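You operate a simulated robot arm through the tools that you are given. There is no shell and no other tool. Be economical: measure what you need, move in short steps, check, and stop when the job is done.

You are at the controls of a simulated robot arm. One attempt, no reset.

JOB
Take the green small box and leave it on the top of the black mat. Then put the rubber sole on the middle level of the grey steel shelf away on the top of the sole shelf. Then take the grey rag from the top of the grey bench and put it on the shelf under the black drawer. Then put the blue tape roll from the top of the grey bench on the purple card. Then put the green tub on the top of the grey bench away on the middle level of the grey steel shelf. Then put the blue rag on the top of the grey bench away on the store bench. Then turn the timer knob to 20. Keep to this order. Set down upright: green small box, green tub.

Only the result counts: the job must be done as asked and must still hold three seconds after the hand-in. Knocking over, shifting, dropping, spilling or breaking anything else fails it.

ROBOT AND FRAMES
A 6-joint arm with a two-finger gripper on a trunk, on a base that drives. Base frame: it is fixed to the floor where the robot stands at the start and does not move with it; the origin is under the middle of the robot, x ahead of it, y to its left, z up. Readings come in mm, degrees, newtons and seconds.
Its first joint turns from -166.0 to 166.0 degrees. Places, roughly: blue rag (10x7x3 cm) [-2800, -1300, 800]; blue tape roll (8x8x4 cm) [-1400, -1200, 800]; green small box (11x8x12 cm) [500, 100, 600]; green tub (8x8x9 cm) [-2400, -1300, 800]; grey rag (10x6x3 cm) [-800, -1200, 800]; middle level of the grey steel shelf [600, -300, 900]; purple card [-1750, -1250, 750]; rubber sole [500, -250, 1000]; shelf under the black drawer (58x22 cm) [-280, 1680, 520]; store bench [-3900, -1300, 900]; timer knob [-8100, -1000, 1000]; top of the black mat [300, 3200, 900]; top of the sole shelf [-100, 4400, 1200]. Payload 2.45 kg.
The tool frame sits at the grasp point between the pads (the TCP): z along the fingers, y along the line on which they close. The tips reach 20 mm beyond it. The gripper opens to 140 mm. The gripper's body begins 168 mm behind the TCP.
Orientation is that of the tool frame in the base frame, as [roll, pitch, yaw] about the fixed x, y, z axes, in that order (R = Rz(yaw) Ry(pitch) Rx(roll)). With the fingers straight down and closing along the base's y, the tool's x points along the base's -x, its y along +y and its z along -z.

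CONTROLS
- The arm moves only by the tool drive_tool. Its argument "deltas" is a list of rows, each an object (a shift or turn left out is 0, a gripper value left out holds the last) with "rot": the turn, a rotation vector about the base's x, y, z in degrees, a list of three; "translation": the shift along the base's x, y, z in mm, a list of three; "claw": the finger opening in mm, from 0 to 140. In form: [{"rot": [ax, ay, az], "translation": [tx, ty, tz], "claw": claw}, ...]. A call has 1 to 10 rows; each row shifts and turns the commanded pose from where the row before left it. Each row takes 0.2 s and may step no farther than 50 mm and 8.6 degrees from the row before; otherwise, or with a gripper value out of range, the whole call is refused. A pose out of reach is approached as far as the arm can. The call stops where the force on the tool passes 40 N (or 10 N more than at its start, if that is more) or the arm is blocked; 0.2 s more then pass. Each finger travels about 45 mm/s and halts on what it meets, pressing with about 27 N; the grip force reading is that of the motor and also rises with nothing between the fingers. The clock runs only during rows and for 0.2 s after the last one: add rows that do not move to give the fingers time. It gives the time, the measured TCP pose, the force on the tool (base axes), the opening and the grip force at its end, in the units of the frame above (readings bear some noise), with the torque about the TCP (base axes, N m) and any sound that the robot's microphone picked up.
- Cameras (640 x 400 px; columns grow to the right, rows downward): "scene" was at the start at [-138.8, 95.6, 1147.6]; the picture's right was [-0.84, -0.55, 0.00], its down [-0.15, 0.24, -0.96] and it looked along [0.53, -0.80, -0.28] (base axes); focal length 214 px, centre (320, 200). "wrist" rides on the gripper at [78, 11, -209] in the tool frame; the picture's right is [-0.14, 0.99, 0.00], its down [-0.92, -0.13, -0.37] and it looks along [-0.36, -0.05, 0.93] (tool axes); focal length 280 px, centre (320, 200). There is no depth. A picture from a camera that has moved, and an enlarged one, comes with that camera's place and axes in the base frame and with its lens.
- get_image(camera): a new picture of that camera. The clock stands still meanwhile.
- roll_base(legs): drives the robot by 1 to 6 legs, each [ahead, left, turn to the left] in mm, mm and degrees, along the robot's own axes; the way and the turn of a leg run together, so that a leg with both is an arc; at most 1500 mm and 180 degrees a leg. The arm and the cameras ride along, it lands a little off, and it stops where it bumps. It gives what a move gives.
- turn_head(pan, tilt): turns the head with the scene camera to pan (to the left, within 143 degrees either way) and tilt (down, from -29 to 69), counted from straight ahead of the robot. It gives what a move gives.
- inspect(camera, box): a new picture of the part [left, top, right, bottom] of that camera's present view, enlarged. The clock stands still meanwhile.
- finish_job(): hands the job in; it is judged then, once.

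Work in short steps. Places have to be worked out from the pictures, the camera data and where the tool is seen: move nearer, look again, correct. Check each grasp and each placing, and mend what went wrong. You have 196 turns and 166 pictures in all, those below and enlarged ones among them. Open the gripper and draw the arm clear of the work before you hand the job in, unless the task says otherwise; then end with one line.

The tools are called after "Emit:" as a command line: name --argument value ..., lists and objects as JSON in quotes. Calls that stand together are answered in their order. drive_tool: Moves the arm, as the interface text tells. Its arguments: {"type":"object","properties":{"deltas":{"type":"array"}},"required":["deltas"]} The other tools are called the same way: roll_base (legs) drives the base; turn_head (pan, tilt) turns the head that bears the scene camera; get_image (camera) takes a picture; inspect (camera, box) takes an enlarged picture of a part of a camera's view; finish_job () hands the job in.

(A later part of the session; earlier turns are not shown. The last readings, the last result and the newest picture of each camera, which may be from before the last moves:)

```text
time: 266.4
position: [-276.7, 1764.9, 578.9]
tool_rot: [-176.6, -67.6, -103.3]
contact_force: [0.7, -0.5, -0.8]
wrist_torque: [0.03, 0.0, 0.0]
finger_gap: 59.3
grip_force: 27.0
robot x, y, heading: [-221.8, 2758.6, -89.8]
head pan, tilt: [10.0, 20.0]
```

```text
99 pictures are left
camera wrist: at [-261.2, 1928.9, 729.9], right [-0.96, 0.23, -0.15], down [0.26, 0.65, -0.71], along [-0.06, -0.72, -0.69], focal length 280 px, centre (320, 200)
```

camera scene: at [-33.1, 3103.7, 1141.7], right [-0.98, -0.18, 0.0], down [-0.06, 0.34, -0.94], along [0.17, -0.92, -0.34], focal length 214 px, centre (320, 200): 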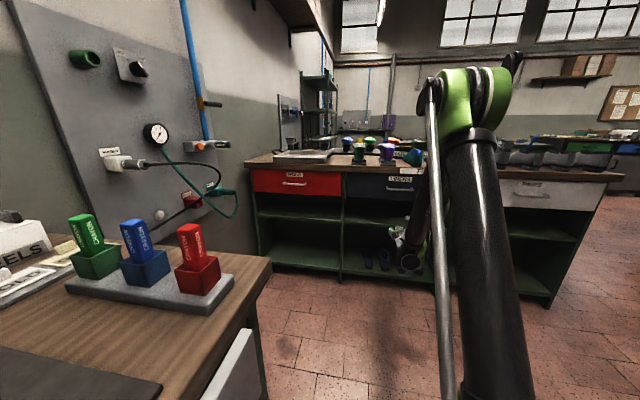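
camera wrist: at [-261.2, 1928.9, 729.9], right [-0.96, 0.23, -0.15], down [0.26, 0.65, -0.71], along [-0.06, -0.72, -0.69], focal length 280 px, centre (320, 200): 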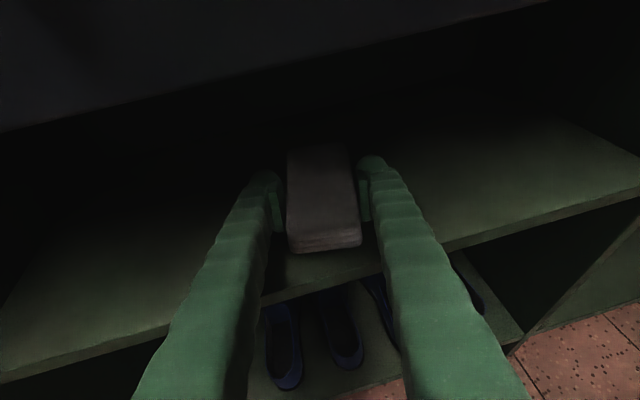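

Rag is over the shelf. I go 50 mm deeper and lower till contact.

Emit:
drive_tool --deltas '[{"translation": [0, -25, -6]}, {"translation": [0, -25, -6]}, {"translation": [0, 0, -8]}, {}]'

Emit:
drive_tool --deltas '[{"translation": [0, 0, -5]}, {"translation": [0, 0, -5]}, {}]'

Emit:
get_image --camera "wrist"

```text
time: 267.4
position: [-275.8, 1714.9, 559.4]
tool_rot: [-176.7, -67.6, -103.3]
contact_force: [-0.9, -0.1, -0.6]
wrist_torque: [0.02, 0.0, -0.03]
finger_gap: 59.4
grip_force: 26.9
robot x, y, heading: [-223.6, 2758.0, -89.7]
head pan, tilt: [10.0, 20.0]
```

```text
time: 268.2
position: [-276.1, 1716.1, 548.8]
tool_rot: [-176.7, -67.7, -103.3]
contact_force: [-0.3, -0.3, 3.2]
wrist_torque: [0.15, 0.12, 0.01]
finger_gap: 59.4
grip_force: 26.4
robot x, y, heading: [-226.2, 2752.3, -89.9]
head pan, tilt: [10.0, 20.0]
```

```text
98 pictures are left
camera wrist: at [-261.4, 1879.2, 699.8], right [-0.96, 0.23, -0.15], down [0.26, 0.65, -0.71], along [-0.06, -0.72, -0.69], focal length 280 px, centre (320, 200)
```

wrist: 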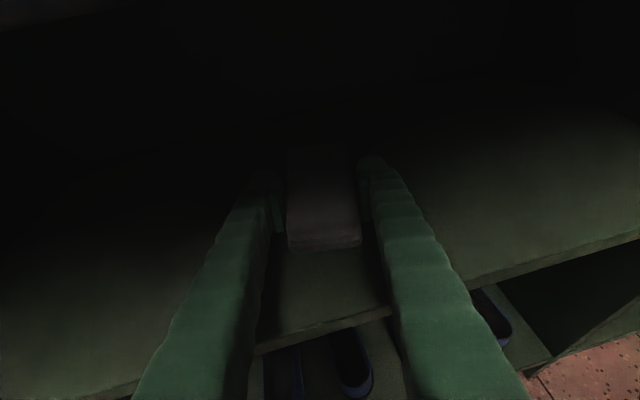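

Light contact (3 N); rag is well inside. I lower a touch more, open the fingers, and pull back.

Emit:
drive_tool --deltas '[{"translation": [0, 0, -3]}, {"claw": 75}, {"claw": 90}, {"claw": 95}, {}]'

Emit:
drive_tool --deltas '[{"translation": [0, 0, 6]}, {"translation": [8, 40, 6]}, {"translation": [8, 40, 6]}, {}]'

Emit:
roll_base --legs '[[-150, 0, 0]]'

Emit:
get_image --camera "wrist"

```text
time: 269.4
position: [-276.2, 1715.6, 547.3]
tool_rot: [-176.6, -67.6, -103.2]
contact_force: [0.1, 0.0, -0.5]
wrist_torque: [0.0, -0.01, -0.02]
finger_gap: 95.4
grip_force: 0.1
robot x, y, heading: [-223.1, 2756.9, -89.7]
head pan, tilt: [10.0, 20.0]
```

```text
time: 270.4
position: [-259.8, 1796.5, 563.7]
tool_rot: [-176.7, -67.6, -103.3]
contact_force: [-0.5, 0.4, 0.3]
wrist_torque: [0.01, 0.0, -0.03]
finger_gap: 95.1
grip_force: 0.1
robot x, y, heading: [-222.9, 2755.8, -89.8]
head pan, tilt: [10.0, 20.0]
```

```text
time: 271.8
position: [-259.4, 1946.8, 564.3]
tool_rot: [-176.7, -67.7, -103.4]
contact_force: [-0.1, 0.2, 0.0]
wrist_torque: [0.0, -0.01, 0.01]
finger_gap: 95.2
grip_force: 0.0
robot x, y, heading: [-222.6, 2902.1, -89.7]
head pan, tilt: [10.0, 20.0]
```

```text
97 pictures are left
camera wrist: at [-244.5, 2110.1, 714.9], right [-0.96, 0.23, -0.15], down [0.26, 0.65, -0.71], along [-0.06, -0.72, -0.69], focal length 280 px, centre (320, 200)
```

wrist: 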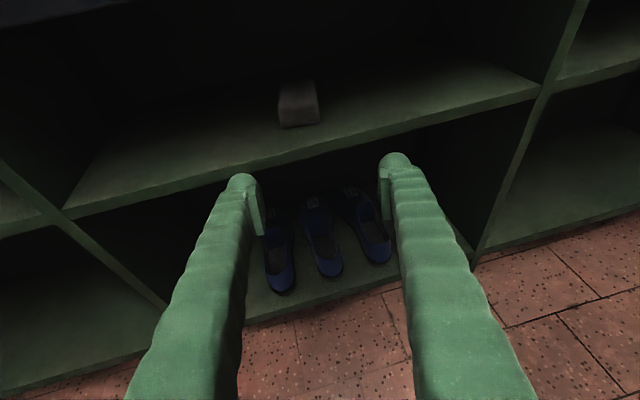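

The rag lies on the shelf. I raise the arm, drive back via the aisle (heading −y kept), ending in front of the grey bench.

Emit:
drive_tool --deltas '[{"translation": [0, 0, 49]}, {"translation": [0, 0, 49]}, {"translation": [0, 0, 49]}, {"translation": [0, 0, 49]}, {"translation": [0, 0, 49]}, {"translation": [0, 0, 49]}, {"translation": [0, 0, 49]}, {"translation": [0, 0, 49]}, {"translation": [0, 0, 49]}, {"translation": [0, 0, 49]}]'

Emit:
roll_base --legs '[[-60, 0, 0], [0, -850, 0], [0, -840, 0], [1480, 0, 0], [1440, 0, 0]]'

Emit:
get_image --camera "scene"

```text
time: 274.0
position: [-260.5, 1948.1, 1055.5]
tool_rot: [-176.7, -67.6, -103.2]
contact_force: [0.1, 0.0, 0.7]
wrist_torque: [-0.01, -0.03, 0.0]
finger_gap: 95.2
grip_force: 0.1
robot x, y, heading: [-224.5, 2905.5, -89.9]
head pan, tilt: [10.0, 20.0]
```

```text
time: 296.9
position: [-1879.5, -922.9, 1054.3]
tool_rot: [-176.7, -67.6, -102.2]
contact_force: [0.3, 0.2, -0.4]
wrist_torque: [-0.01, -0.02, -0.01]
finger_gap: 95.0
grip_force: 0.1
robot x, y, heading: [-1858.6, 34.0, -88.7]
head pan, tilt: [10.0, 20.0]
```

```text
96 pictures are left
camera scene: at [-1671.1, 135.7, 1141.7], right [-0.98, -0.2, 0.0], down [-0.07, 0.34, -0.94], along [0.18, -0.92, -0.34], focal length 214 px, centre (320, 200)
```

scene: 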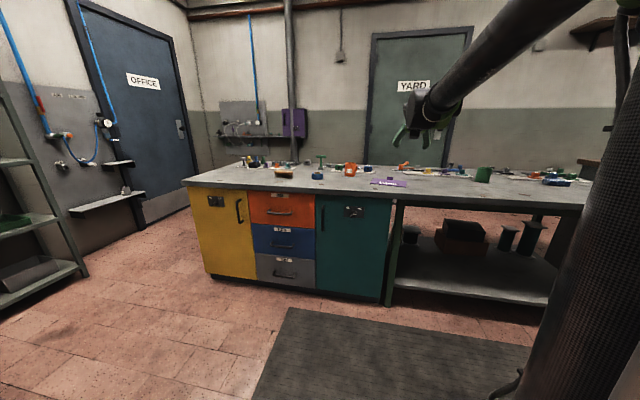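

Tape is at ≈(−1395, −1195). I shift +x 485 and tilt the tool 16° more downward, then look with the wrist camera.

Emit:
roll_base --legs '[[0, 485, -1]]'

Emit:
drive_tool --deltas '[{"rot": [8, 0, 0], "claw": 140}, {"rot": [8, 0, 0]}, {"translation": [0, -40, 0]}, {"translation": [0, -40, 0]}, {}]'

Emit:
get_image --camera "wrist"

```text
time: 299.7
position: [-1411.4, -916.4, 1053.7]
tool_rot: [-176.7, -67.6, -103.2]
contact_force: [-0.2, -0.1, -0.4]
wrist_torque: [-0.04, -0.01, 0.0]
finger_gap: 95.0
grip_force: 0.1
robot x, y, heading: [-1374.9, 42.8, -89.7]
head pan, tilt: [10.0, 20.0]
```

```text
time: 300.9
position: [-1411.3, -997.6, 1053.4]
tool_rot: [177.4, -52.0, -98.1]
contact_force: [-0.1, -0.1, 0.1]
wrist_torque: [0.02, 0.01, -0.06]
finger_gap: 139.9
grip_force: 0.0
robot x, y, heading: [-1378.8, 41.5, -89.8]
head pan, tilt: [10.0, 20.0]
```

```text
95 pictures are left
camera wrist: at [-1397.1, -881.0, 1244.7], right [-0.96, 0.26, -0.08], down [0.26, 0.82, -0.5], along [-0.06, -0.5, -0.86], focal length 280 px, centre (320, 200)
```

wrist: 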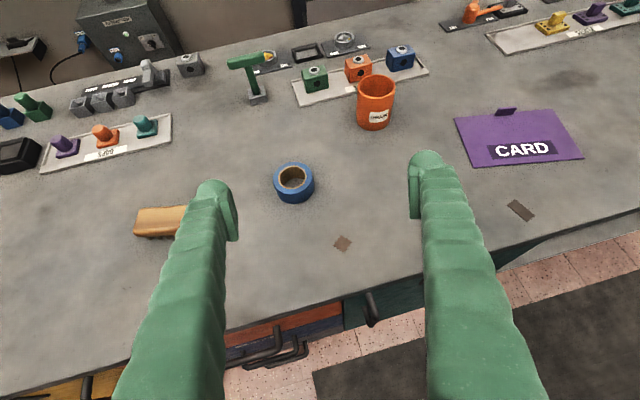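

Tape centre ≈(−1391, −1179); card ≈(−1830, −1153). I drive ahead 100, shift +20 in x and lower to ~890, then look.

Emit:
roll_base --legs '[[100, 0, 0]]'

Emit:
drive_tool --deltas '[{"translation": [20, 0, -40]}, {"translation": [0, -10, -40]}, {"translation": [0, -10, -40]}, {"translation": [0, -10, -40]}, {}]'

Emit:
get_image --camera "wrist"

```text
time: 302.1
position: [-1410.9, -1097.2, 1054.7]
tool_rot: [177.4, -51.9, -98.1]
contact_force: [0.3, 0.1, 0.6]
wrist_torque: [-0.01, -0.02, 0.0]
finger_gap: 139.9
grip_force: 0.1
robot x, y, heading: [-1376.5, -58.1, -89.7]
head pan, tilt: [10.0, 20.0]
```

```text
time: 303.3
position: [-1393.3, -1129.0, 893.8]
tool_rot: [177.2, -52.0, -98.2]
contact_force: [-0.3, -0.8, -0.3]
wrist_torque: [0.0, 0.01, -0.04]
finger_gap: 140.0
grip_force: 0.1
robot x, y, heading: [-1373.7, -60.5, -90.1]
head pan, tilt: [10.0, 20.0]
```

```text
94 pictures are left
camera wrist: at [-1378.1, -1011.5, 1083.6], right [-0.96, 0.26, -0.08], down [0.26, 0.82, -0.5], along [-0.06, -0.5, -0.86], focal length 280 px, centre (320, 200)
```

wrist: 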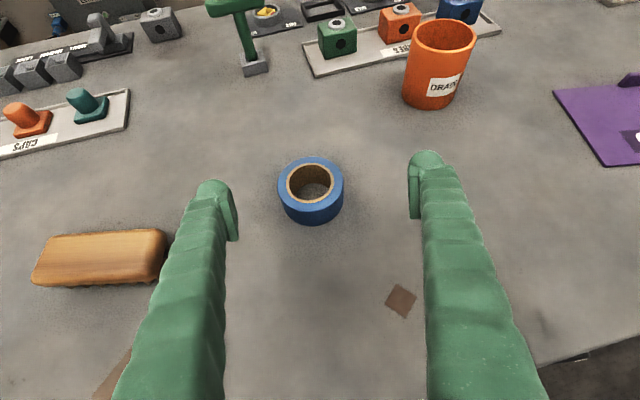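

Tape centre (−1390, −1181). I move there and lower to z≈829, then close.

Emit:
drive_tool --deltas '[{"translation": [3, -26, -25]}, {"translation": [0, -26, -25]}, {"translation": [0, 0, -14]}, {}]'

Emit:
drive_tool --deltas '[{"claw": 110}, {"claw": 85}, {"claw": 70}, {"claw": 60}, {}, {}]'

Emit:
get_image --camera "wrist"

```text
time: 304.3
position: [-1389.2, -1178.5, 829.9]
tool_rot: [177.4, -51.9, -98.1]
contact_force: [0.8, -0.1, -0.3]
wrist_torque: [0.0, 0.0, 0.01]
finger_gap: 139.9
grip_force: 0.1
robot x, y, heading: [-1374.0, -61.2, -89.8]
head pan, tilt: [10.0, 20.0]
```

```text
time: 305.7
position: [-1389.2, -1180.6, 830.3]
tool_rot: [177.3, -51.8, -98.2]
contact_force: [0.3, -0.2, 2.0]
wrist_torque: [-0.02, -0.05, 0.0]
finger_gap: 75.2
grip_force: 26.9
robot x, y, heading: [-1374.7, -60.6, -89.8]
head pan, tilt: [10.0, 20.0]
```

```text
93 pictures are left
camera wrist: at [-1374.6, -1063.4, 1020.5], right [-0.96, 0.26, -0.08], down [0.26, 0.82, -0.5], along [-0.06, -0.5, -0.86], focal length 280 px, centre (320, 200)
```

wrist: 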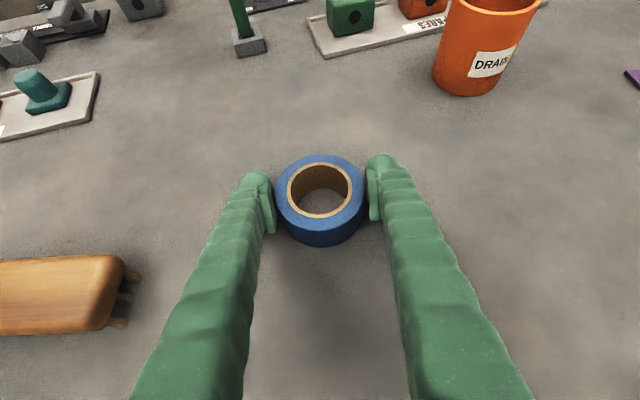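

Gripped. I lift 120 mm, back 80 mm, and shift −x toward the card.

Emit:
drive_tool --deltas '[{"translation": [0, 0, 20]}, {"translation": [0, 0, 40]}, {"translation": [0, 0, 40]}, {"translation": [0, 0, 40]}, {}]'

Emit:
roll_base --legs '[[-80, 0, 0], [0, -410, 0]]'

Emit:
get_image --camera "wrist"

```text
time: 306.9
position: [-1388.2, -1178.9, 970.7]
tool_rot: [177.4, -52.0, -98.0]
contact_force: [0.1, 0.2, -0.7]
wrist_torque: [0.02, -0.01, -0.03]
finger_gap: 75.0
grip_force: 26.9
robot x, y, heading: [-1378.0, -58.3, -90.0]
head pan, tilt: [10.0, 20.0]
```

```text
time: 310.1
position: [-1799.6, -1101.7, 970.7]
tool_rot: [177.5, -51.9, -98.1]
contact_force: [0.2, -0.7, -0.9]
wrist_torque: [0.02, 0.02, 0.02]
finger_gap: 74.9
grip_force: 26.8
robot x, y, heading: [-1789.4, 17.9, -89.6]
head pan, tilt: [10.0, 20.0]
```

```text
92 pictures are left
camera wrist: at [-1785.2, -984.6, 1161.2], right [-0.96, 0.26, -0.08], down [0.26, 0.82, -0.5], along [-0.06, -0.5, -0.86], focal length 280 px, centre (320, 200)
```

wrist: 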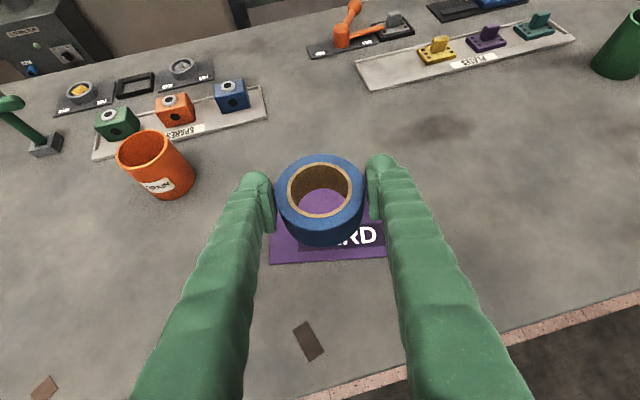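

Card corners ≈(−1721,−1121), (−1890,−1082), (−1940,−1195), (−1752,−1247), tab near (−1847,−1220). I aim the tape at (−1812, −1150) and lower partway to check.

Emit:
drive_tool --deltas '[{"translation": [-12, -24, -35]}, {"translation": [0, -24, -35]}, {"translation": [0, 0, -35]}, {}]'

Emit:
get_image --camera "wrist"

Emit:
turn_head --pan 0 --tilt 25

Emit:
inspect --camera "scene" --box '[220, 120, 460, 240]'

```text
time: 311.1
position: [-1813.9, -1147.9, 867.5]
tool_rot: [177.4, -51.9, -98.1]
contact_force: [0.4, 0.4, -0.2]
wrist_torque: [-0.03, 0.01, 0.01]
finger_gap: 75.1
grip_force: 26.7
robot x, y, heading: [-1790.4, 22.4, -89.7]
head pan, tilt: [10.0, 20.0]
```

```text
91 pictures are left
camera wrist: at [-1797.8, -1032.6, 1056.3], right [-0.96, 0.26, -0.08], down [0.26, 0.82, -0.5], along [-0.06, -0.5, -0.86], focal length 280 px, centre (320, 200)
```

wrist: 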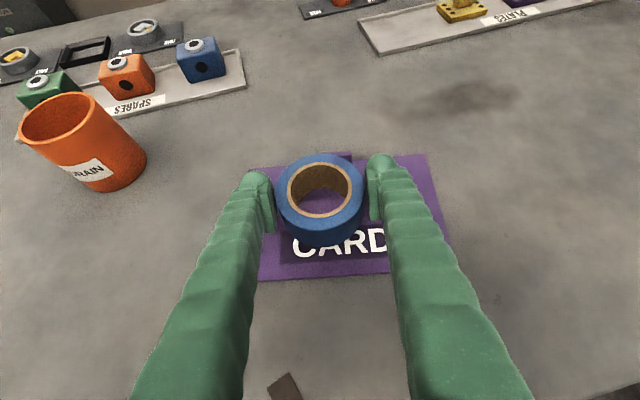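

```text
time: 311.8
position: [-1812.9, -1149.0, 865.5]
tool_rot: [177.3, -51.8, -98.1]
contact_force: [-1.3, 0.5, -0.8]
wrist_torque: [0.03, 0.02, -0.04]
finger_gap: 75.0
grip_force: 27.2
robot x, y, heading: [-1789.0, 20.7, -89.7]
head pan, tilt: [0.0, 25.0]
```

```text
2.67 times, centred on (340, 180) of scene
camera zoom: at [-1611.9, 115.8, 1133.6], right [-1.0, 0.0, 0.0], down [0.0, 0.42, -0.91], along [0.0, -0.91, -0.42], focal length 572 px, centre (267, 253)
```

zoom: 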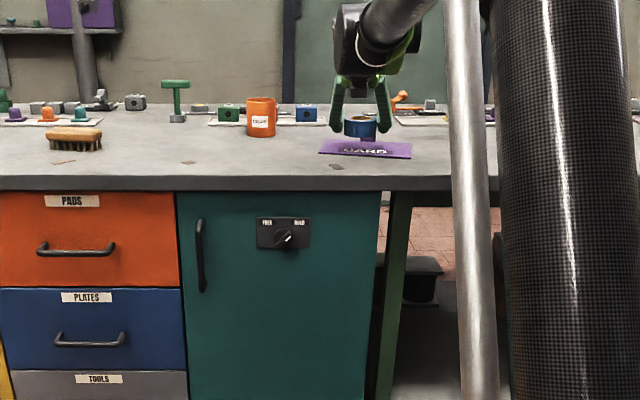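

Tape will land inside the card, clear of the purple block behind. I lower to contact.

Emit:
drive_tool --deltas '[{"translation": [0, 0, -15]}, {"translation": [0, 0, -10]}, {"translation": [0, 0, -6]}, {}]'

Emit:
drive_tool --deltas '[{"translation": [0, 0, -2]}, {"translation": [0, 0, -2]}, {}]'

```text
time: 312.8
position: [-1811.6, -1149.0, 836.3]
tool_rot: [177.4, -52.0, -98.1]
contact_force: [-0.1, -0.7, -1.0]
wrist_torque: [-0.02, -0.02, 0.02]
finger_gap: 75.1
grip_force: 27.0
robot x, y, heading: [-1788.1, 17.9, -89.6]
head pan, tilt: [0.0, 25.0]
```

```text
time: 313.6
position: [-1811.9, -1148.4, 832.9]
tool_rot: [177.3, -52.1, -98.0]
contact_force: [-1.6, -5.4, 29.7]
wrist_torque: [-0.19, -0.15, 0.08]
finger_gap: 75.3
grip_force: 27.1
robot x, y, heading: [-1787.0, 20.9, -89.6]
head pan, tilt: [0.0, 25.0]
```

Contact made. I open and lift clear, then check.

Emit:
drive_tool --deltas '[{"claw": 90}, {"claw": 110}, {"claw": 120}, {}]'

Emit:
drive_tool --deltas '[{"translation": [0, 10, 30]}, {"translation": [0, 20, 40]}, {"translation": [0, 20, 40]}, {"translation": [0, 20, 40]}]'

Emit:
get_image --camera "wrist"

```text
time: 314.6
position: [-1811.5, -1148.7, 831.0]
tool_rot: [177.4, -51.9, -98.1]
contact_force: [-0.7, -0.2, -0.3]
wrist_torque: [0.01, 0.03, 0.02]
finger_gap: 120.1
grip_force: 0.1
robot x, y, heading: [-1786.8, 19.3, -89.6]
head pan, tilt: [0.0, 25.0]
```

```text
time: 315.6
position: [-1812.2, -1080.0, 981.1]
tool_rot: [177.5, -51.9, -98.0]
contact_force: [-1.0, 0.1, -0.5]
wrist_torque: [0.01, -0.01, -0.01]
finger_gap: 119.7
grip_force: 0.2
robot x, y, heading: [-1786.0, 19.6, -89.8]
head pan, tilt: [0.0, 25.0]
```

```text
89 pictures are left
camera wrist: at [-1797.5, -964.1, 1170.7], right [-0.96, 0.26, -0.08], down [0.26, 0.82, -0.5], along [-0.06, -0.5, -0.86], focal length 280 px, centre (320, 200)
```

wrist: 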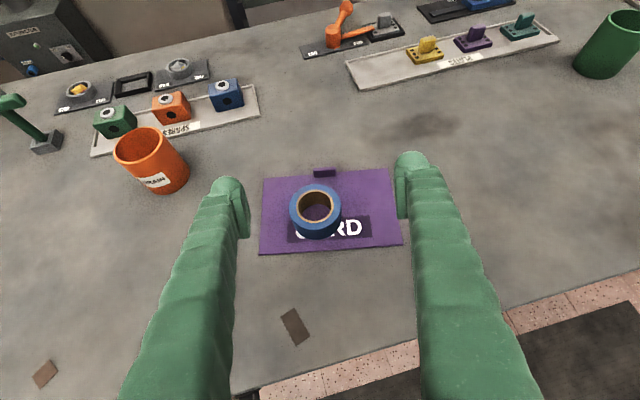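

Tape rests on the card. Next the green tub at ≈(−2375, −1300): I shift −x by 560 and look.

Emit:
roll_base --legs '[[0, -560, 0]]'

Emit:
get_image --camera "wrist"

```text
time: 318.8
position: [-2371.6, -1081.5, 981.1]
tool_rot: [177.4, -51.9, -98.2]
contact_force: [0.0, 0.7, -0.1]
wrist_torque: [-0.01, 0.01, -0.01]
finger_gap: 120.2
grip_force: 0.0
robot x, y, heading: [-2345.5, 17.7, -89.9]
head pan, tilt: [0.0, 25.0]
```

```text
88 pictures are left
camera wrist: at [-2358.0, -966.1, 1170.8], right [-0.96, 0.26, -0.08], down [0.26, 0.82, -0.5], along [-0.06, -0.5, -0.86], focal length 280 px, centre (320, 200)
```

wrist: 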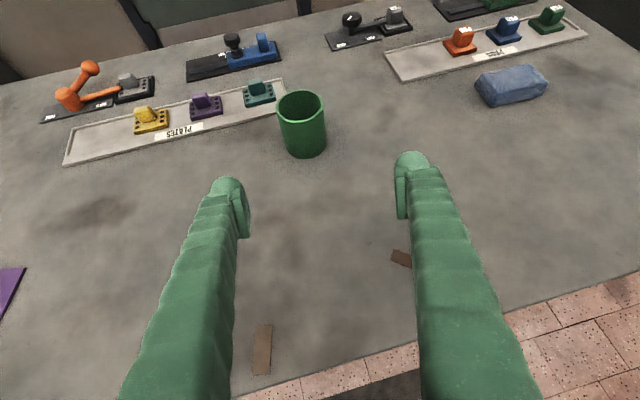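

Tub at ≈(−2391, −1300), z 798–888. I open fully, go ahead 110, lower to z≈850 in front of it, then look.

Emit:
roll_base --legs '[[110, 0, 0]]'

Emit:
drive_tool --deltas '[{"translation": [-14, 10, -45], "claw": 140}, {"translation": [0, 0, -45]}, {"translation": [0, 0, -40]}, {}]'

Emit:
get_image --camera "wrist"

```text
time: 320.0
position: [-2371.7, -1193.1, 980.6]
tool_rot: [177.4, -52.0, -98.2]
contact_force: [-0.6, 0.4, 0.1]
wrist_torque: [-0.01, 0.02, -0.03]
finger_gap: 119.9
grip_force: 0.0
robot x, y, heading: [-2345.1, -95.4, -89.9]
head pan, tilt: [0.0, 25.0]
```

```text
time: 321.0
position: [-2385.3, -1182.2, 850.4]
tool_rot: [177.4, -51.9, -98.1]
contact_force: [0.0, 0.4, 0.1]
wrist_torque: [-0.02, 0.01, 0.03]
finger_gap: 140.1
grip_force: 0.0
robot x, y, heading: [-2344.7, -90.9, -89.8]
head pan, tilt: [0.0, 25.0]
```

```text
87 pictures are left
camera wrist: at [-2371.4, -1067.1, 1040.6], right [-0.96, 0.26, -0.08], down [0.26, 0.82, -0.5], along [-0.06, -0.5, -0.86], focal length 280 px, centre (320, 200)
```

wrist: 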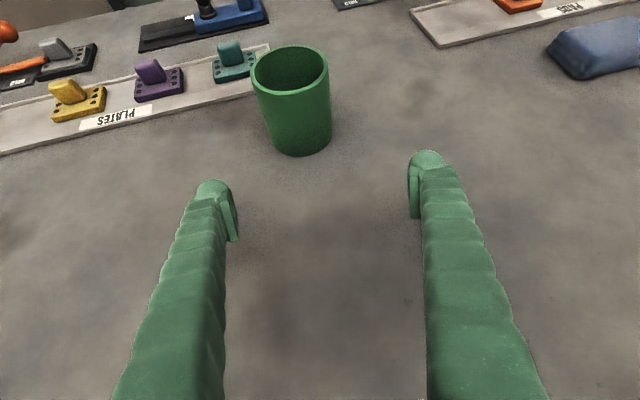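

Tub centre ≈(−2389, −1292). I advance 108 mm to straddle it and close.

Emit:
drive_tool --deltas '[{"translation": [-4, -36, 0]}, {"translation": [0, -36, 0]}, {"translation": [0, -36, 0]}, {}]'

Emit:
get_image --camera "wrist"

```text
time: 322.0
position: [-2389.0, -1290.4, 850.3]
tool_rot: [177.4, -52.0, -98.0]
contact_force: [0.1, 0.8, -0.1]
wrist_torque: [0.0, -0.01, -0.01]
finger_gap: 139.9
grip_force: 0.1
robot x, y, heading: [-2348.9, -95.3, -89.8]
head pan, tilt: [0.0, 25.0]
```

```text
86 pictures are left
camera wrist: at [-2374.3, -1175.0, 1041.2], right [-0.96, 0.26, -0.08], down [0.26, 0.82, -0.5], along [-0.06, -0.5, -0.86], focal length 280 px, centre (320, 200)
```

wrist: 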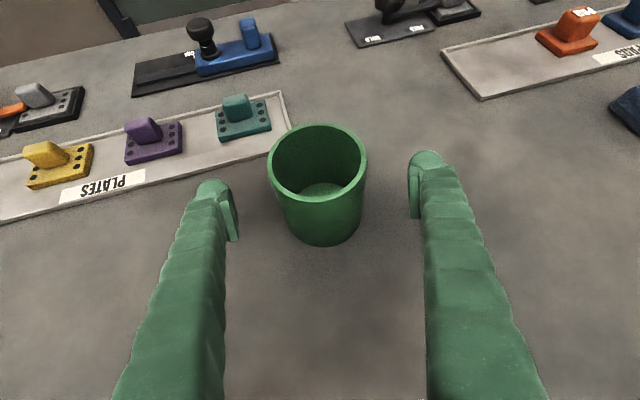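

The tub sits between the fingers. I close and lift a little.

Emit:
drive_tool --deltas '[{"claw": 115}, {"claw": 95}, {"claw": 75}, {"claw": 65}, {}, {}]'

Emit:
drive_tool --deltas '[{"translation": [0, 0, 15]}, {"translation": [0, 0, 35]}, {}]'

Emit:
get_image --camera "wrist"

```text
time: 323.4
position: [-2388.7, -1289.8, 850.8]
tool_rot: [177.4, -51.9, -98.1]
contact_force: [-0.1, 0.8, 1.7]
wrist_torque: [-0.05, 0.05, 0.02]
finger_gap: 72.1
grip_force: 27.8
robot x, y, heading: [-2348.1, -90.3, -89.8]
head pan, tilt: [0.0, 25.0]
```

```text
time: 324.2
position: [-2389.9, -1291.3, 900.3]
tool_rot: [177.4, -52.0, -98.1]
contact_force: [-0.2, 0.1, -0.6]
wrist_torque: [-0.01, 0.02, -0.01]
finger_gap: 72.0
grip_force: 26.6
robot x, y, heading: [-2347.8, -92.7, -89.9]
head pan, tilt: [0.0, 25.0]
```

```text
85 pictures are left
camera wrist: at [-2375.3, -1174.9, 1091.2], right [-0.96, 0.26, -0.08], down [0.26, 0.82, -0.5], along [-0.06, -0.5, -0.86], focal length 280 px, centre (320, 200)
```

wrist: 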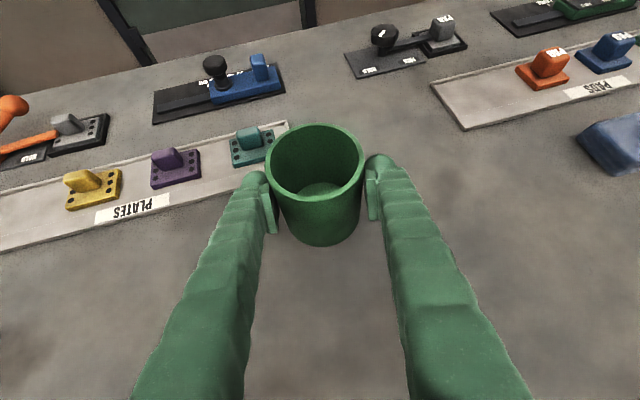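

Held firmly, upright. I raise, back off, drive +x, and turn to face the steel shelf.

Emit:
drive_tool --deltas '[{"translation": [0, 0, 45]}, {"translation": [0, 0, 45]}, {"translation": [0, 0, 45]}, {"translation": [0, 0, 40]}]'

Emit:
roll_base --legs '[[-120, 0, 0], [0, 1240, 0], [0, 0, 90], [0, -250, 0]]'

Emit:
get_image --camera "wrist"

Emit:
turn_head --pan 0 --tilt 12

Emit:
get_image --camera "scene"

```text
time: 325.2
position: [-2390.3, -1289.4, 1075.4]
tool_rot: [177.4, -51.8, -98.1]
contact_force: [0.1, -0.5, -1.5]
wrist_torque: [-0.03, 0.03, -0.01]
finger_gap: 72.0
grip_force: 27.0
robot x, y, heading: [-2346.0, -93.6, -89.8]
head pan, tilt: [0.0, 25.0]
```

```text
time: 337.6
position: [95.9, -241.4, 1075.7]
tool_rot: [177.4, -51.9, -7.2]
contact_force: [0.2, 0.3, -1.6]
wrist_torque: [-0.01, 0.02, 0.0]
finger_gap: 71.3
grip_force: 27.1
robot x, y, heading: [-1101.9, -213.2, 1.1]
head pan, tilt: [0.0, 25.0]
```

```text
84 pictures are left
camera wrist: at [-19.8, -227.0, 1266.5], right [-0.24, -0.97, -0.08], down [-0.83, 0.25, -0.5], along [0.5, -0.05, -0.86], focal length 280 px, centre (320, 200)
```

wrist: 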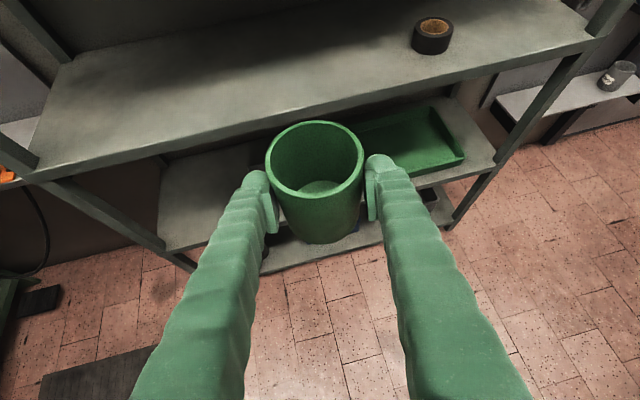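

```text
time: 338.3
position: [95.3, -240.8, 1076.4]
tool_rot: [177.4, -51.9, -7.2]
contact_force: [-0.5, 0.7, -0.4]
wrist_torque: [0.0, 0.02, -0.02]
finger_gap: 71.2
grip_force: 26.8
robot x, y, heading: [-1102.7, -214.8, 1.2]
head pan, tilt: [0.0, 12.0]
```

```text
83 pictures are left
camera scene: at [-1200.6, -44.2, 1154.7], right [0.02, -1.0, 0.0], down [-0.21, 0.0, -0.98], along [0.98, 0.02, -0.21], focal length 214 px, centre (320, 200)
```

scene: 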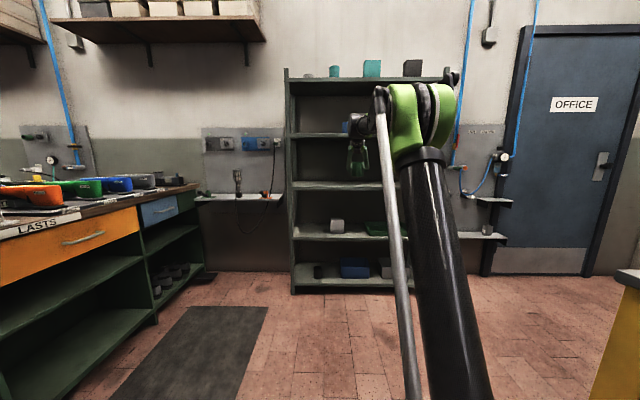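

Free space on the middle level around y≈−260. I lower to z≈1010, correct heading, and drive ahead 300.

Emit:
drive_tool --deltas '[{"translation": [0, 0, -35]}, {"translation": [0, 0, -30]}]'

Emit:
roll_base --legs '[[0, 0, -1.1], [300, 0, 0]]'

Emit:
get_image --camera "wrist"

Emit:
inspect --camera "scene" --box '[240, 60, 480, 240]'

```text
time: 338.9
position: [95.6, -241.1, 1010.4]
tool_rot: [177.3, -51.8, -7.2]
contact_force: [-0.1, 0.4, -0.6]
wrist_torque: [-0.03, 0.02, -0.01]
finger_gap: 70.9
grip_force: 27.4
robot x, y, heading: [-1100.7, -215.8, 1.6]
head pan, tilt: [0.0, 12.0]
```

```text
time: 341.3
position: [397.8, -263.7, 1011.5]
tool_rot: [177.5, -51.9, -8.1]
contact_force: [0.3, 0.3, -1.1]
wrist_torque: [-0.03, 0.04, -0.01]
finger_gap: 71.1
grip_force: 27.2
robot x, y, heading: [-799.1, -214.7, 0.2]
head pan, tilt: [0.0, 12.0]
```

```text
82 pictures are left
camera wrist: at [282.9, -246.6, 1201.6], right [-0.26, -0.96, -0.08], down [-0.82, 0.26, -0.5], along [0.5, -0.06, -0.86], focal length 280 px, centre (320, 200)
```

wrist: 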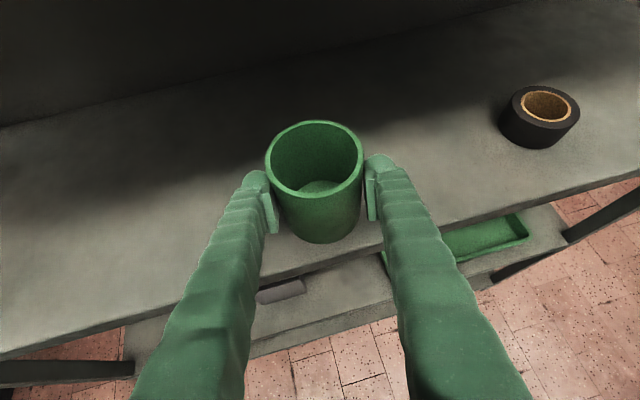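

```text
2.22 times, centred on (360, 150) of scene
camera zoom: at [-894.6, -41.7, 1154.7], right [0.0, -1.0, 0.0], down [-0.21, 0.0, -0.98], along [0.98, 0.0, -0.21], focal length 477 px, centre (231, 311)
```

zoom: 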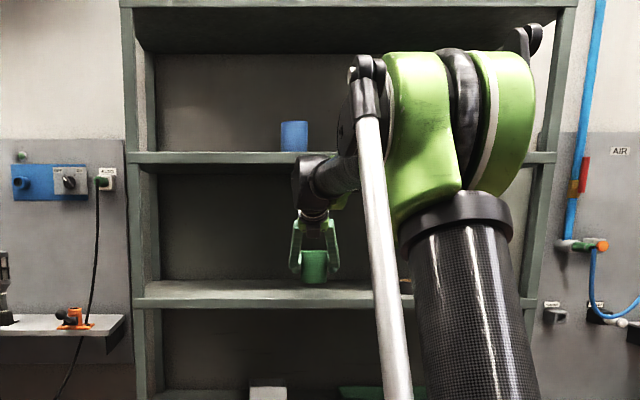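

All clear of the upper level. I drive ahead 80 mm and lower to contact.

Emit:
roll_base --legs '[[80, 0, 0]]'

Emit:
drive_tool --deltas '[{"translation": [0, 0, -20]}, {"translation": [0, 0, -14]}, {}]'

Emit:
drive_tool --deltas '[{"translation": [0, 0, -4]}, {"translation": [0, 0, -3]}, {}]'

```text
time: 342.4
position: [478.5, -262.3, 1011.4]
tool_rot: [177.4, -51.9, -8.2]
contact_force: [1.1, 0.6, -0.4]
wrist_torque: [0.03, -0.02, 0.02]
finger_gap: 71.0
grip_force: 27.5
robot x, y, heading: [-715.9, -213.8, 0.3]
head pan, tilt: [0.0, 12.0]
```

```text
time: 343.2
position: [479.6, -260.9, 976.9]
tool_rot: [177.4, -51.9, -8.2]
contact_force: [-0.3, 0.0, -1.1]
wrist_torque: [0.03, 0.02, 0.02]
finger_gap: 71.0
grip_force: 27.1
robot x, y, heading: [-719.8, -215.2, 0.3]
head pan, tilt: [0.0, 12.0]
```

```text
time: 344.0
position: [479.8, -262.0, 971.7]
tool_rot: [177.4, -52.0, -8.2]
contact_force: [3.5, 0.5, 9.6]
wrist_torque: [0.27, -0.45, -0.09]
finger_gap: 71.1
grip_force: 27.2
robot x, y, heading: [-720.0, -218.5, 0.3]
head pan, tilt: [0.0, 12.0]
```

Contact at the expected height. I open the fingers and back out along the tool direction.

Emit:
drive_tool --deltas '[{"translation": [0, 0, -1], "claw": 85}, {"claw": 110}, {"claw": 135}, {"claw": 140}, {}]'

Emit:
roll_base --legs '[[-200, 0, 0]]'

Emit:
get_image --camera "wrist"

```text
time: 345.2
position: [479.4, -262.0, 969.0]
tool_rot: [177.3, -51.9, -8.2]
contact_force: [-0.3, -0.2, 0.0]
wrist_torque: [-0.01, -0.01, -0.01]
finger_gap: 140.0
grip_force: 0.0
robot x, y, heading: [-720.8, -215.9, -0.1]
head pan, tilt: [0.0, 12.0]
```

```text
time: 346.8
position: [275.9, -265.5, 969.6]
tool_rot: [177.3, -51.9, -8.4]
contact_force: [-0.3, 0.2, 0.5]
wrist_torque: [-0.01, 0.0, -0.04]
finger_gap: 139.8
grip_force: 0.2
robot x, y, heading: [-919.9, -215.5, 0.1]
head pan, tilt: [0.0, 12.0]
```

```text
80 pictures are left
camera wrist: at [161.1, -248.9, 1159.5], right [-0.26, -0.96, -0.08], down [-0.82, 0.27, -0.5], along [0.5, -0.07, -0.86], focal length 280 px, centre (320, 200)
```

wrist: 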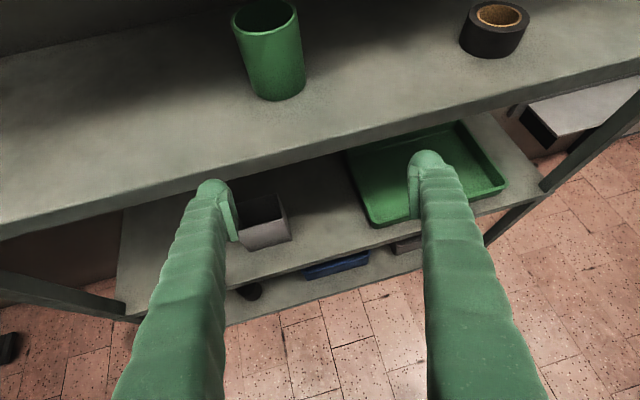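

The tub stands upright on the middle level. Next the blue rag at ≈(−2770, −1294): I raise, back off, turn to −y and drive −x.

Emit:
drive_tool --deltas '[{"translation": [0, 0, 45]}, {"translation": [0, 0, 45]}]'

Emit:
roll_base --legs '[[-250, 0, 0], [0, 250, 0], [0, 0, -90], [0, -800, 0], [0, -780, 0]]'

Emit:
get_image --camera "wrist"

Emit:
turn_head --pan -50 --tilt 12

Emit:
get_image --camera "scene"

```text
time: 347.4
position: [276.7, -265.6, 1060.0]
tool_rot: [177.4, -51.9, -8.3]
contact_force: [-0.2, 1.2, 0.3]
wrist_torque: [0.02, 0.04, -0.02]
finger_gap: 139.9
grip_force: 0.1
robot x, y, heading: [-920.5, -216.8, -0.2]
head pan, tilt: [0.0, 12.0]
```

```text
time: 362.2
position: [-2797.3, -1159.3, 1060.0]
tool_rot: [177.5, -51.9, -98.1]
contact_force: [-0.5, 1.2, 0.6]
wrist_torque: [-0.02, 0.0, 0.01]
finger_gap: 140.0
grip_force: 0.0
robot x, y, heading: [-2750.8, 38.4, -89.9]
head pan, tilt: [0.0, 12.0]
```

```text
79 pictures are left
camera wrist: at [-2782.5, -1043.0, 1250.2], right [-0.96, 0.26, -0.08], down [0.26, 0.82, -0.5], along [-0.06, -0.5, -0.86], focal length 280 px, centre (320, 200)
```

wrist: 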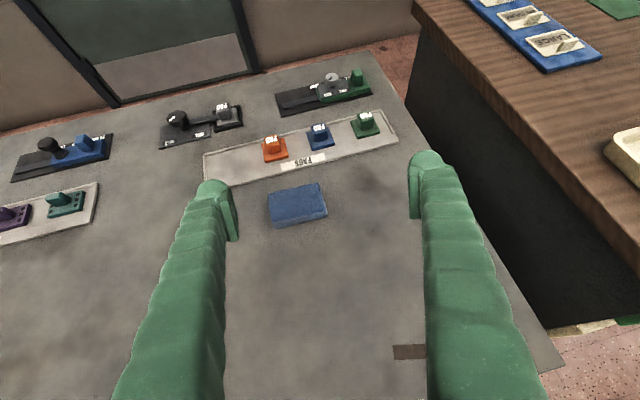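

```text
time: 363.4
position: [-2797.6, -1158.0, 1061.0]
tool_rot: [177.4, -51.9, -98.1]
contact_force: [0.3, -0.5, -0.2]
wrist_torque: [-0.01, 0.01, 0.01]
finger_gap: 140.2
grip_force: 0.0
robot x, y, heading: [-2752.7, 34.5, -90.1]
head pan, tilt: [-50.0, 12.0]
```

```text
78 pictures are left
camera scene: at [-2649.2, 166.7, 1154.8], right [-0.65, 0.76, 0.0], down [0.16, 0.13, -0.98], along [-0.75, -0.63, -0.21], focal length 214 px, centre (320, 200)
```

scene: 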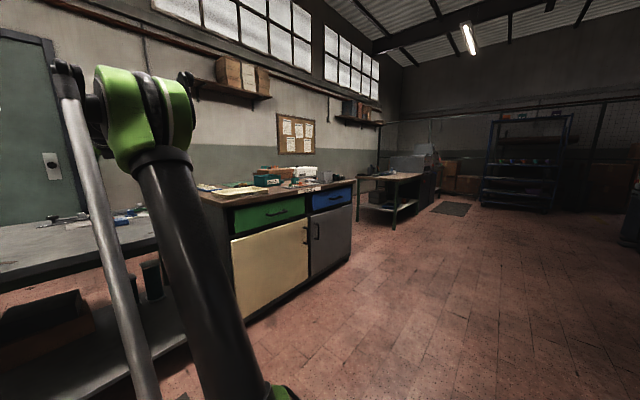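

Blue rag centre ≈(−2773, −1294), its 10 cm length lies along the closing direction. I go there: ahead 80 with the base, x +24, down to ~880, then look.

Emit:
roll_base --legs '[[80, 0, 0]]'

Emit:
drive_tool --deltas '[{"translation": [24, 0, -40]}, {"translation": [0, -15, -45]}, {"translation": [0, -15, -45]}, {"translation": [0, 0, -45]}, {}]'

Emit:
get_image --camera "wrist"

```text
time: 364.4
position: [-2796.9, -1239.8, 1061.0]
tool_rot: [177.4, -51.9, -98.1]
contact_force: [0.0, -0.2, 0.6]
wrist_torque: [0.0, 0.03, -0.01]
finger_gap: 140.0
grip_force: 0.1
robot x, y, heading: [-2753.5, -41.3, -89.7]
head pan, tilt: [-50.0, 12.0]
```

```text
time: 365.6
position: [-2771.7, -1269.6, 884.8]
tool_rot: [177.4, -51.9, -98.1]
contact_force: [-0.1, 0.0, -0.6]
wrist_torque: [0.0, 0.01, 0.01]
finger_gap: 140.0
grip_force: 0.0
robot x, y, heading: [-2751.9, -45.7, -90.0]
head pan, tilt: [-50.0, 12.0]
```

```text
77 pictures are left
camera wrist: at [-2757.3, -1154.0, 1074.3], right [-0.96, 0.26, -0.08], down [0.26, 0.82, -0.5], along [-0.06, -0.5, -0.86], focal length 280 px, centre (320, 200)
```

wrist: 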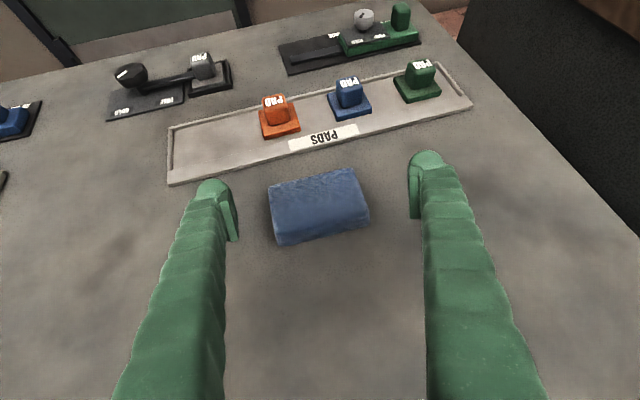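

Centred. I move 26 mm further and lower to z≈828, then close.

Emit:
drive_tool --deltas '[{"translation": [0, -13, -25]}, {"translation": [0, -13, -25]}, {"translation": [0, 0, -6]}, {}]'

Emit:
drive_tool --deltas '[{"claw": 115}, {"claw": 95}, {"claw": 80}, {"claw": 70}, {}, {}]'

Emit:
drive_tool --deltas '[{"translation": [0, 0, 20]}, {"translation": [0, 0, 40]}, {}]'

Emit:
get_image --camera "wrist"

```text
time: 366.6
position: [-2772.8, -1295.5, 829.1]
tool_rot: [177.4, -51.8, -98.0]
contact_force: [-1.2, -0.4, 0.5]
wrist_torque: [0.01, 0.0, 0.01]
finger_gap: 140.1
grip_force: 0.1
robot x, y, heading: [-2753.8, -43.3, -89.7]
head pan, tilt: [-50.0, 12.0]
```

```text
time: 368.0
position: [-2772.1, -1295.6, 828.7]
tool_rot: [177.4, -51.9, -98.2]
contact_force: [0.4, 0.2, 1.1]
wrist_torque: [0.02, -0.02, 0.01]
finger_gap: 106.6
grip_force: 26.9
robot x, y, heading: [-2751.0, -44.2, -89.8]
head pan, tilt: [-50.0, 12.0]
```

```text
time: 368.8
position: [-2772.0, -1295.0, 889.5]
tool_rot: [177.4, -52.0, -98.2]
contact_force: [-0.1, -1.4, -0.2]
wrist_torque: [-0.06, -0.01, -0.01]
finger_gap: 106.3
grip_force: 26.6
robot x, y, heading: [-2751.2, -41.9, -89.9]
head pan, tilt: [-50.0, 12.0]
```

```text
76 pictures are left
camera wrist: at [-2757.4, -1179.7, 1080.3], right [-0.96, 0.26, -0.08], down [0.26, 0.82, -0.5], along [-0.06, -0.5, -0.86], focal length 280 px, centre (320, 200)
```

wrist: 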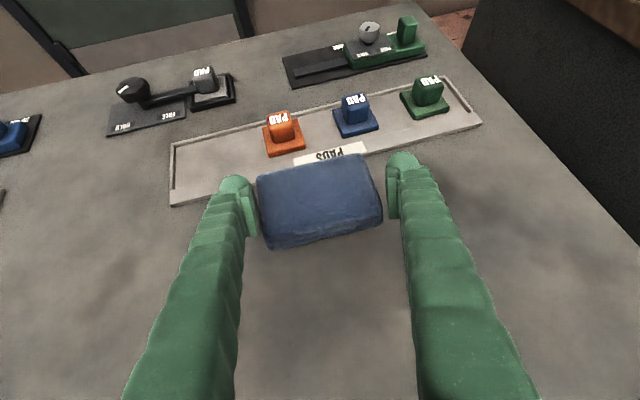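

Held. I raise high and move −x to the store bench, then look at its top.

Emit:
drive_tool --deltas '[{"translation": [0, 0, 48]}, {"translation": [0, 0, 48]}, {"translation": [0, 0, 48]}, {"translation": [0, 0, 48]}, {"translation": [0, 0, 48]}, {"translation": [0, 0, 48]}]'

Emit:
roll_base --legs '[[-200, 0, 0], [0, -1050, 0]]'

Emit:
get_image --camera "wrist"

Emit:
turn_head --pan 5 --tilt 15

Emit:
get_image --camera "scene"

```text
time: 370.2
position: [-2774.3, -1294.1, 1177.8]
tool_rot: [177.4, -52.0, -98.2]
contact_force: [-0.1, 0.2, -0.3]
wrist_torque: [0.01, -0.02, 0.0]
finger_gap: 106.2
grip_force: 26.9
robot x, y, heading: [-2750.0, -42.4, -89.7]
head pan, tilt: [-50.0, 12.0]
```

```text
time: 376.8
position: [-3824.8, -1100.9, 1176.0]
tool_rot: [177.4, -51.9, -97.9]
contact_force: [0.5, 0.6, 0.4]
wrist_torque: [-0.03, 0.02, -0.02]
finger_gap: 105.8
grip_force: 27.5
robot x, y, heading: [-3805.1, 151.5, -89.6]
head pan, tilt: [-50.0, 12.0]
```

```text
75 pictures are left
camera wrist: at [-3810.3, -984.8, 1366.1], right [-0.96, 0.26, -0.08], down [0.26, 0.82, -0.5], along [-0.06, -0.5, -0.86], focal length 280 px, centre (320, 200)
```

wrist: 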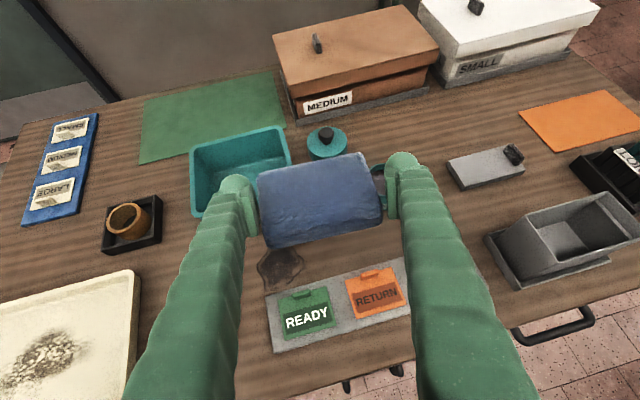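

```text
time: 378.1
position: [-3824.0, -1100.7, 1176.1]
tool_rot: [177.5, -51.9, -98.0]
contact_force: [-0.2, -0.1, -0.4]
wrist_torque: [-0.01, 0.02, 0.01]
finger_gap: 105.6
grip_force: 26.8
robot x, y, heading: [-3803.9, 153.7, -89.8]
head pan, tilt: [5.0, 15.0]
```

```text
74 pictures are left
camera scene: at [-3622.5, 247.7, 1149.9], right [-1.0, -0.09, 0.0], down [-0.02, 0.26, -0.97], along [0.09, -0.96, -0.26], focal length 214 px, centre (320, 200)
```

scene: 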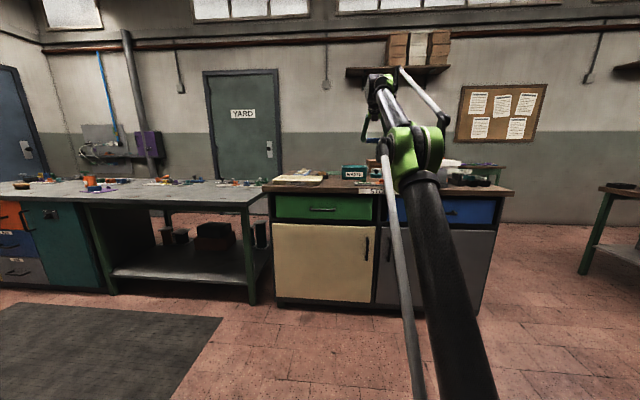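

The bench is crowded. I shift 230 mm (+x) to see the bare wood on the left part unobstructed.

Emit:
roll_base --legs '[[0, 230, 0]]'

Emit:
get_image --camera "wrist"

Emit:
inspect --camera "scene" --box '[270, 130, 530, 230]'

```text
time: 379.8
position: [-3593.0, -1100.4, 1176.4]
tool_rot: [177.3, -52.0, -98.0]
contact_force: [-0.1, -0.9, -0.4]
wrist_torque: [-0.02, 0.03, -0.02]
finger_gap: 105.7
grip_force: 27.0
robot x, y, heading: [-3575.5, 149.6, -89.6]
head pan, tilt: [5.0, 15.0]
```

```text
73 pictures are left
camera wrist: at [-3579.0, -983.2, 1366.1], right [-0.96, 0.26, -0.08], down [0.26, 0.83, -0.5], along [-0.06, -0.5, -0.86], focal length 280 px, centre (320, 200)
```

wrist: 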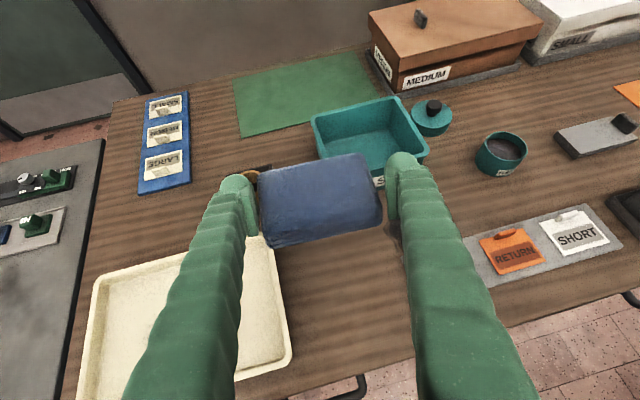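

```text
2.46 times, centred on (400, 180) of scene
camera zoom: at [-3392.7, 249.5, 1149.9], right [-1.0, -0.09, 0.0], down [-0.02, 0.26, -0.97], along [0.09, -0.96, -0.26], focal length 528 px, centre (123, 249)
```

zoom: 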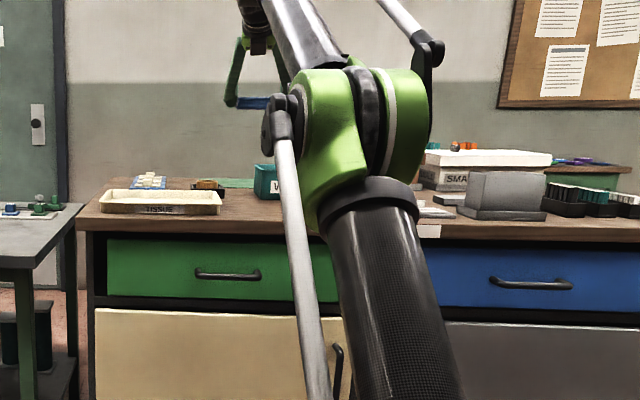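

Bare wood is free between tissue tray and board: target (−3655, −1090). I shift −x 62 and lower to z≈975, then look.

Emit:
roll_base --legs '[[0, -62, 0]]'

Emit:
drive_tool --deltas '[{"translation": [0, 2, -45]}, {"translation": [0, 2, -45]}, {"translation": [0, 2, -45]}, {"translation": [0, 2, -45]}, {"translation": [0, 2, -20]}, {}]'

Emit:
get_image --camera "wrist"

```text
time: 380.8
position: [-3657.4, -1100.9, 1175.6]
tool_rot: [177.5, -51.9, -98.0]
contact_force: [1.1, 0.4, -0.7]
wrist_torque: [0.0, 0.02, 0.01]
finger_gap: 105.4
grip_force: 27.2
robot x, y, heading: [-3636.5, 150.9, -89.6]
head pan, tilt: [5.0, 15.0]
```

```text
time: 382.2
position: [-3656.9, -1089.5, 975.1]
tool_rot: [177.3, -51.9, -98.0]
contact_force: [-0.2, 0.9, -0.6]
wrist_torque: [0.01, 0.01, 0.0]
finger_gap: 105.6
grip_force: 26.4
robot x, y, heading: [-3638.5, 151.7, -89.8]
head pan, tilt: [5.0, 15.0]
```

```text
71 pictures are left
camera wrist: at [-3641.7, -973.4, 1165.7], right [-0.96, 0.26, -0.08], down [0.26, 0.82, -0.5], along [-0.06, -0.5, -0.86], focal length 280 px, centre (320, 200)
```

wrist: 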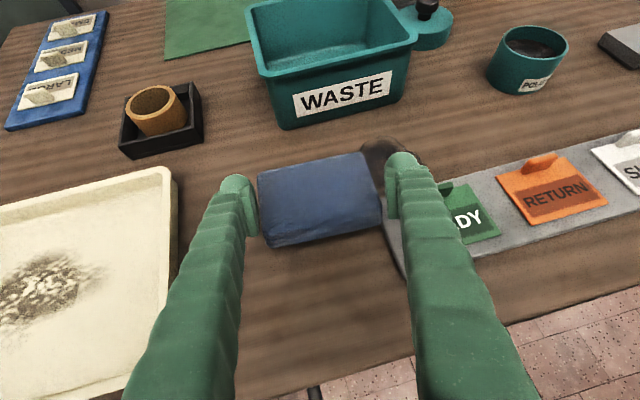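

The board's left edge is at x≈−3720 and the tray's right edge at ≈−3502, so I centre at x≈−3612 and lower to contact.

Emit:
drive_tool --deltas '[{"translation": [45, 0, 0]}, {"translation": [0, 0, -20]}, {"translation": [0, 0, -12]}, {}]'

Emit:
get_image --camera "wrist"

```text
time: 383.2
position: [-3611.7, -1090.4, 944.2]
tool_rot: [177.4, -51.9, -98.1]
contact_force: [-0.2, -0.8, -0.8]
wrist_torque: [-0.03, -0.01, 0.0]
finger_gap: 105.5
grip_force: 27.1
robot x, y, heading: [-3638.2, 151.2, -89.6]
head pan, tilt: [5.0, 15.0]
```

```text
70 pictures are left
camera wrist: at [-3596.5, -973.9, 1133.7], right [-0.96, 0.26, -0.08], down [0.26, 0.82, -0.5], along [-0.06, -0.5, -0.86], focal length 280 px, centre (320, 200)
```

wrist: 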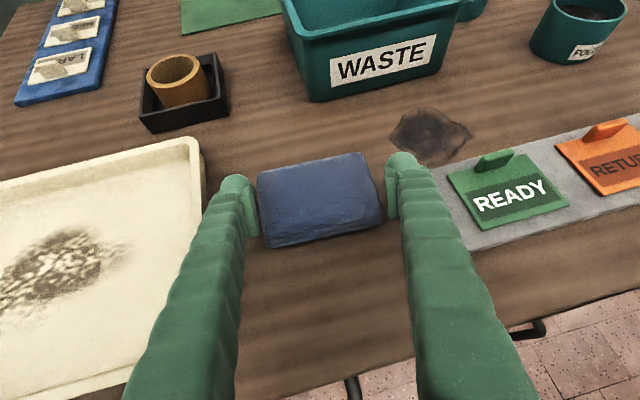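

Good clearance both sides. I lower in small steps to contact.

Emit:
drive_tool --deltas '[{"translation": [0, 0, -7]}, {"translation": [0, 0, -5]}, {}]'

Emit:
drive_tool --deltas '[{"translation": [0, 0, -3]}, {"translation": [0, 0, -3]}, {}]'

```text
time: 384.0
position: [-3610.6, -1089.4, 931.4]
tool_rot: [177.4, -51.9, -98.0]
contact_force: [0.0, 0.2, 0.6]
wrist_torque: [0.01, 0.01, 0.0]
finger_gap: 105.2
grip_force: 27.1
robot x, y, heading: [-3636.4, 151.7, -89.3]
head pan, tilt: [5.0, 15.0]
```

```text
time: 384.7
position: [-3611.4, -1089.7, 929.8]
tool_rot: [177.3, -52.2, -97.9]
contact_force: [-0.6, 4.5, 19.6]
wrist_torque: [0.67, 0.15, 0.03]
finger_gap: 105.7
grip_force: 27.3
robot x, y, heading: [-3635.7, 152.0, -89.5]
head pan, tilt: [5.0, 15.0]
stopped in row 3: the force on the tool passed its limit at 41 N (the readings are from after the stop); the commanded pose is now the measured one
```

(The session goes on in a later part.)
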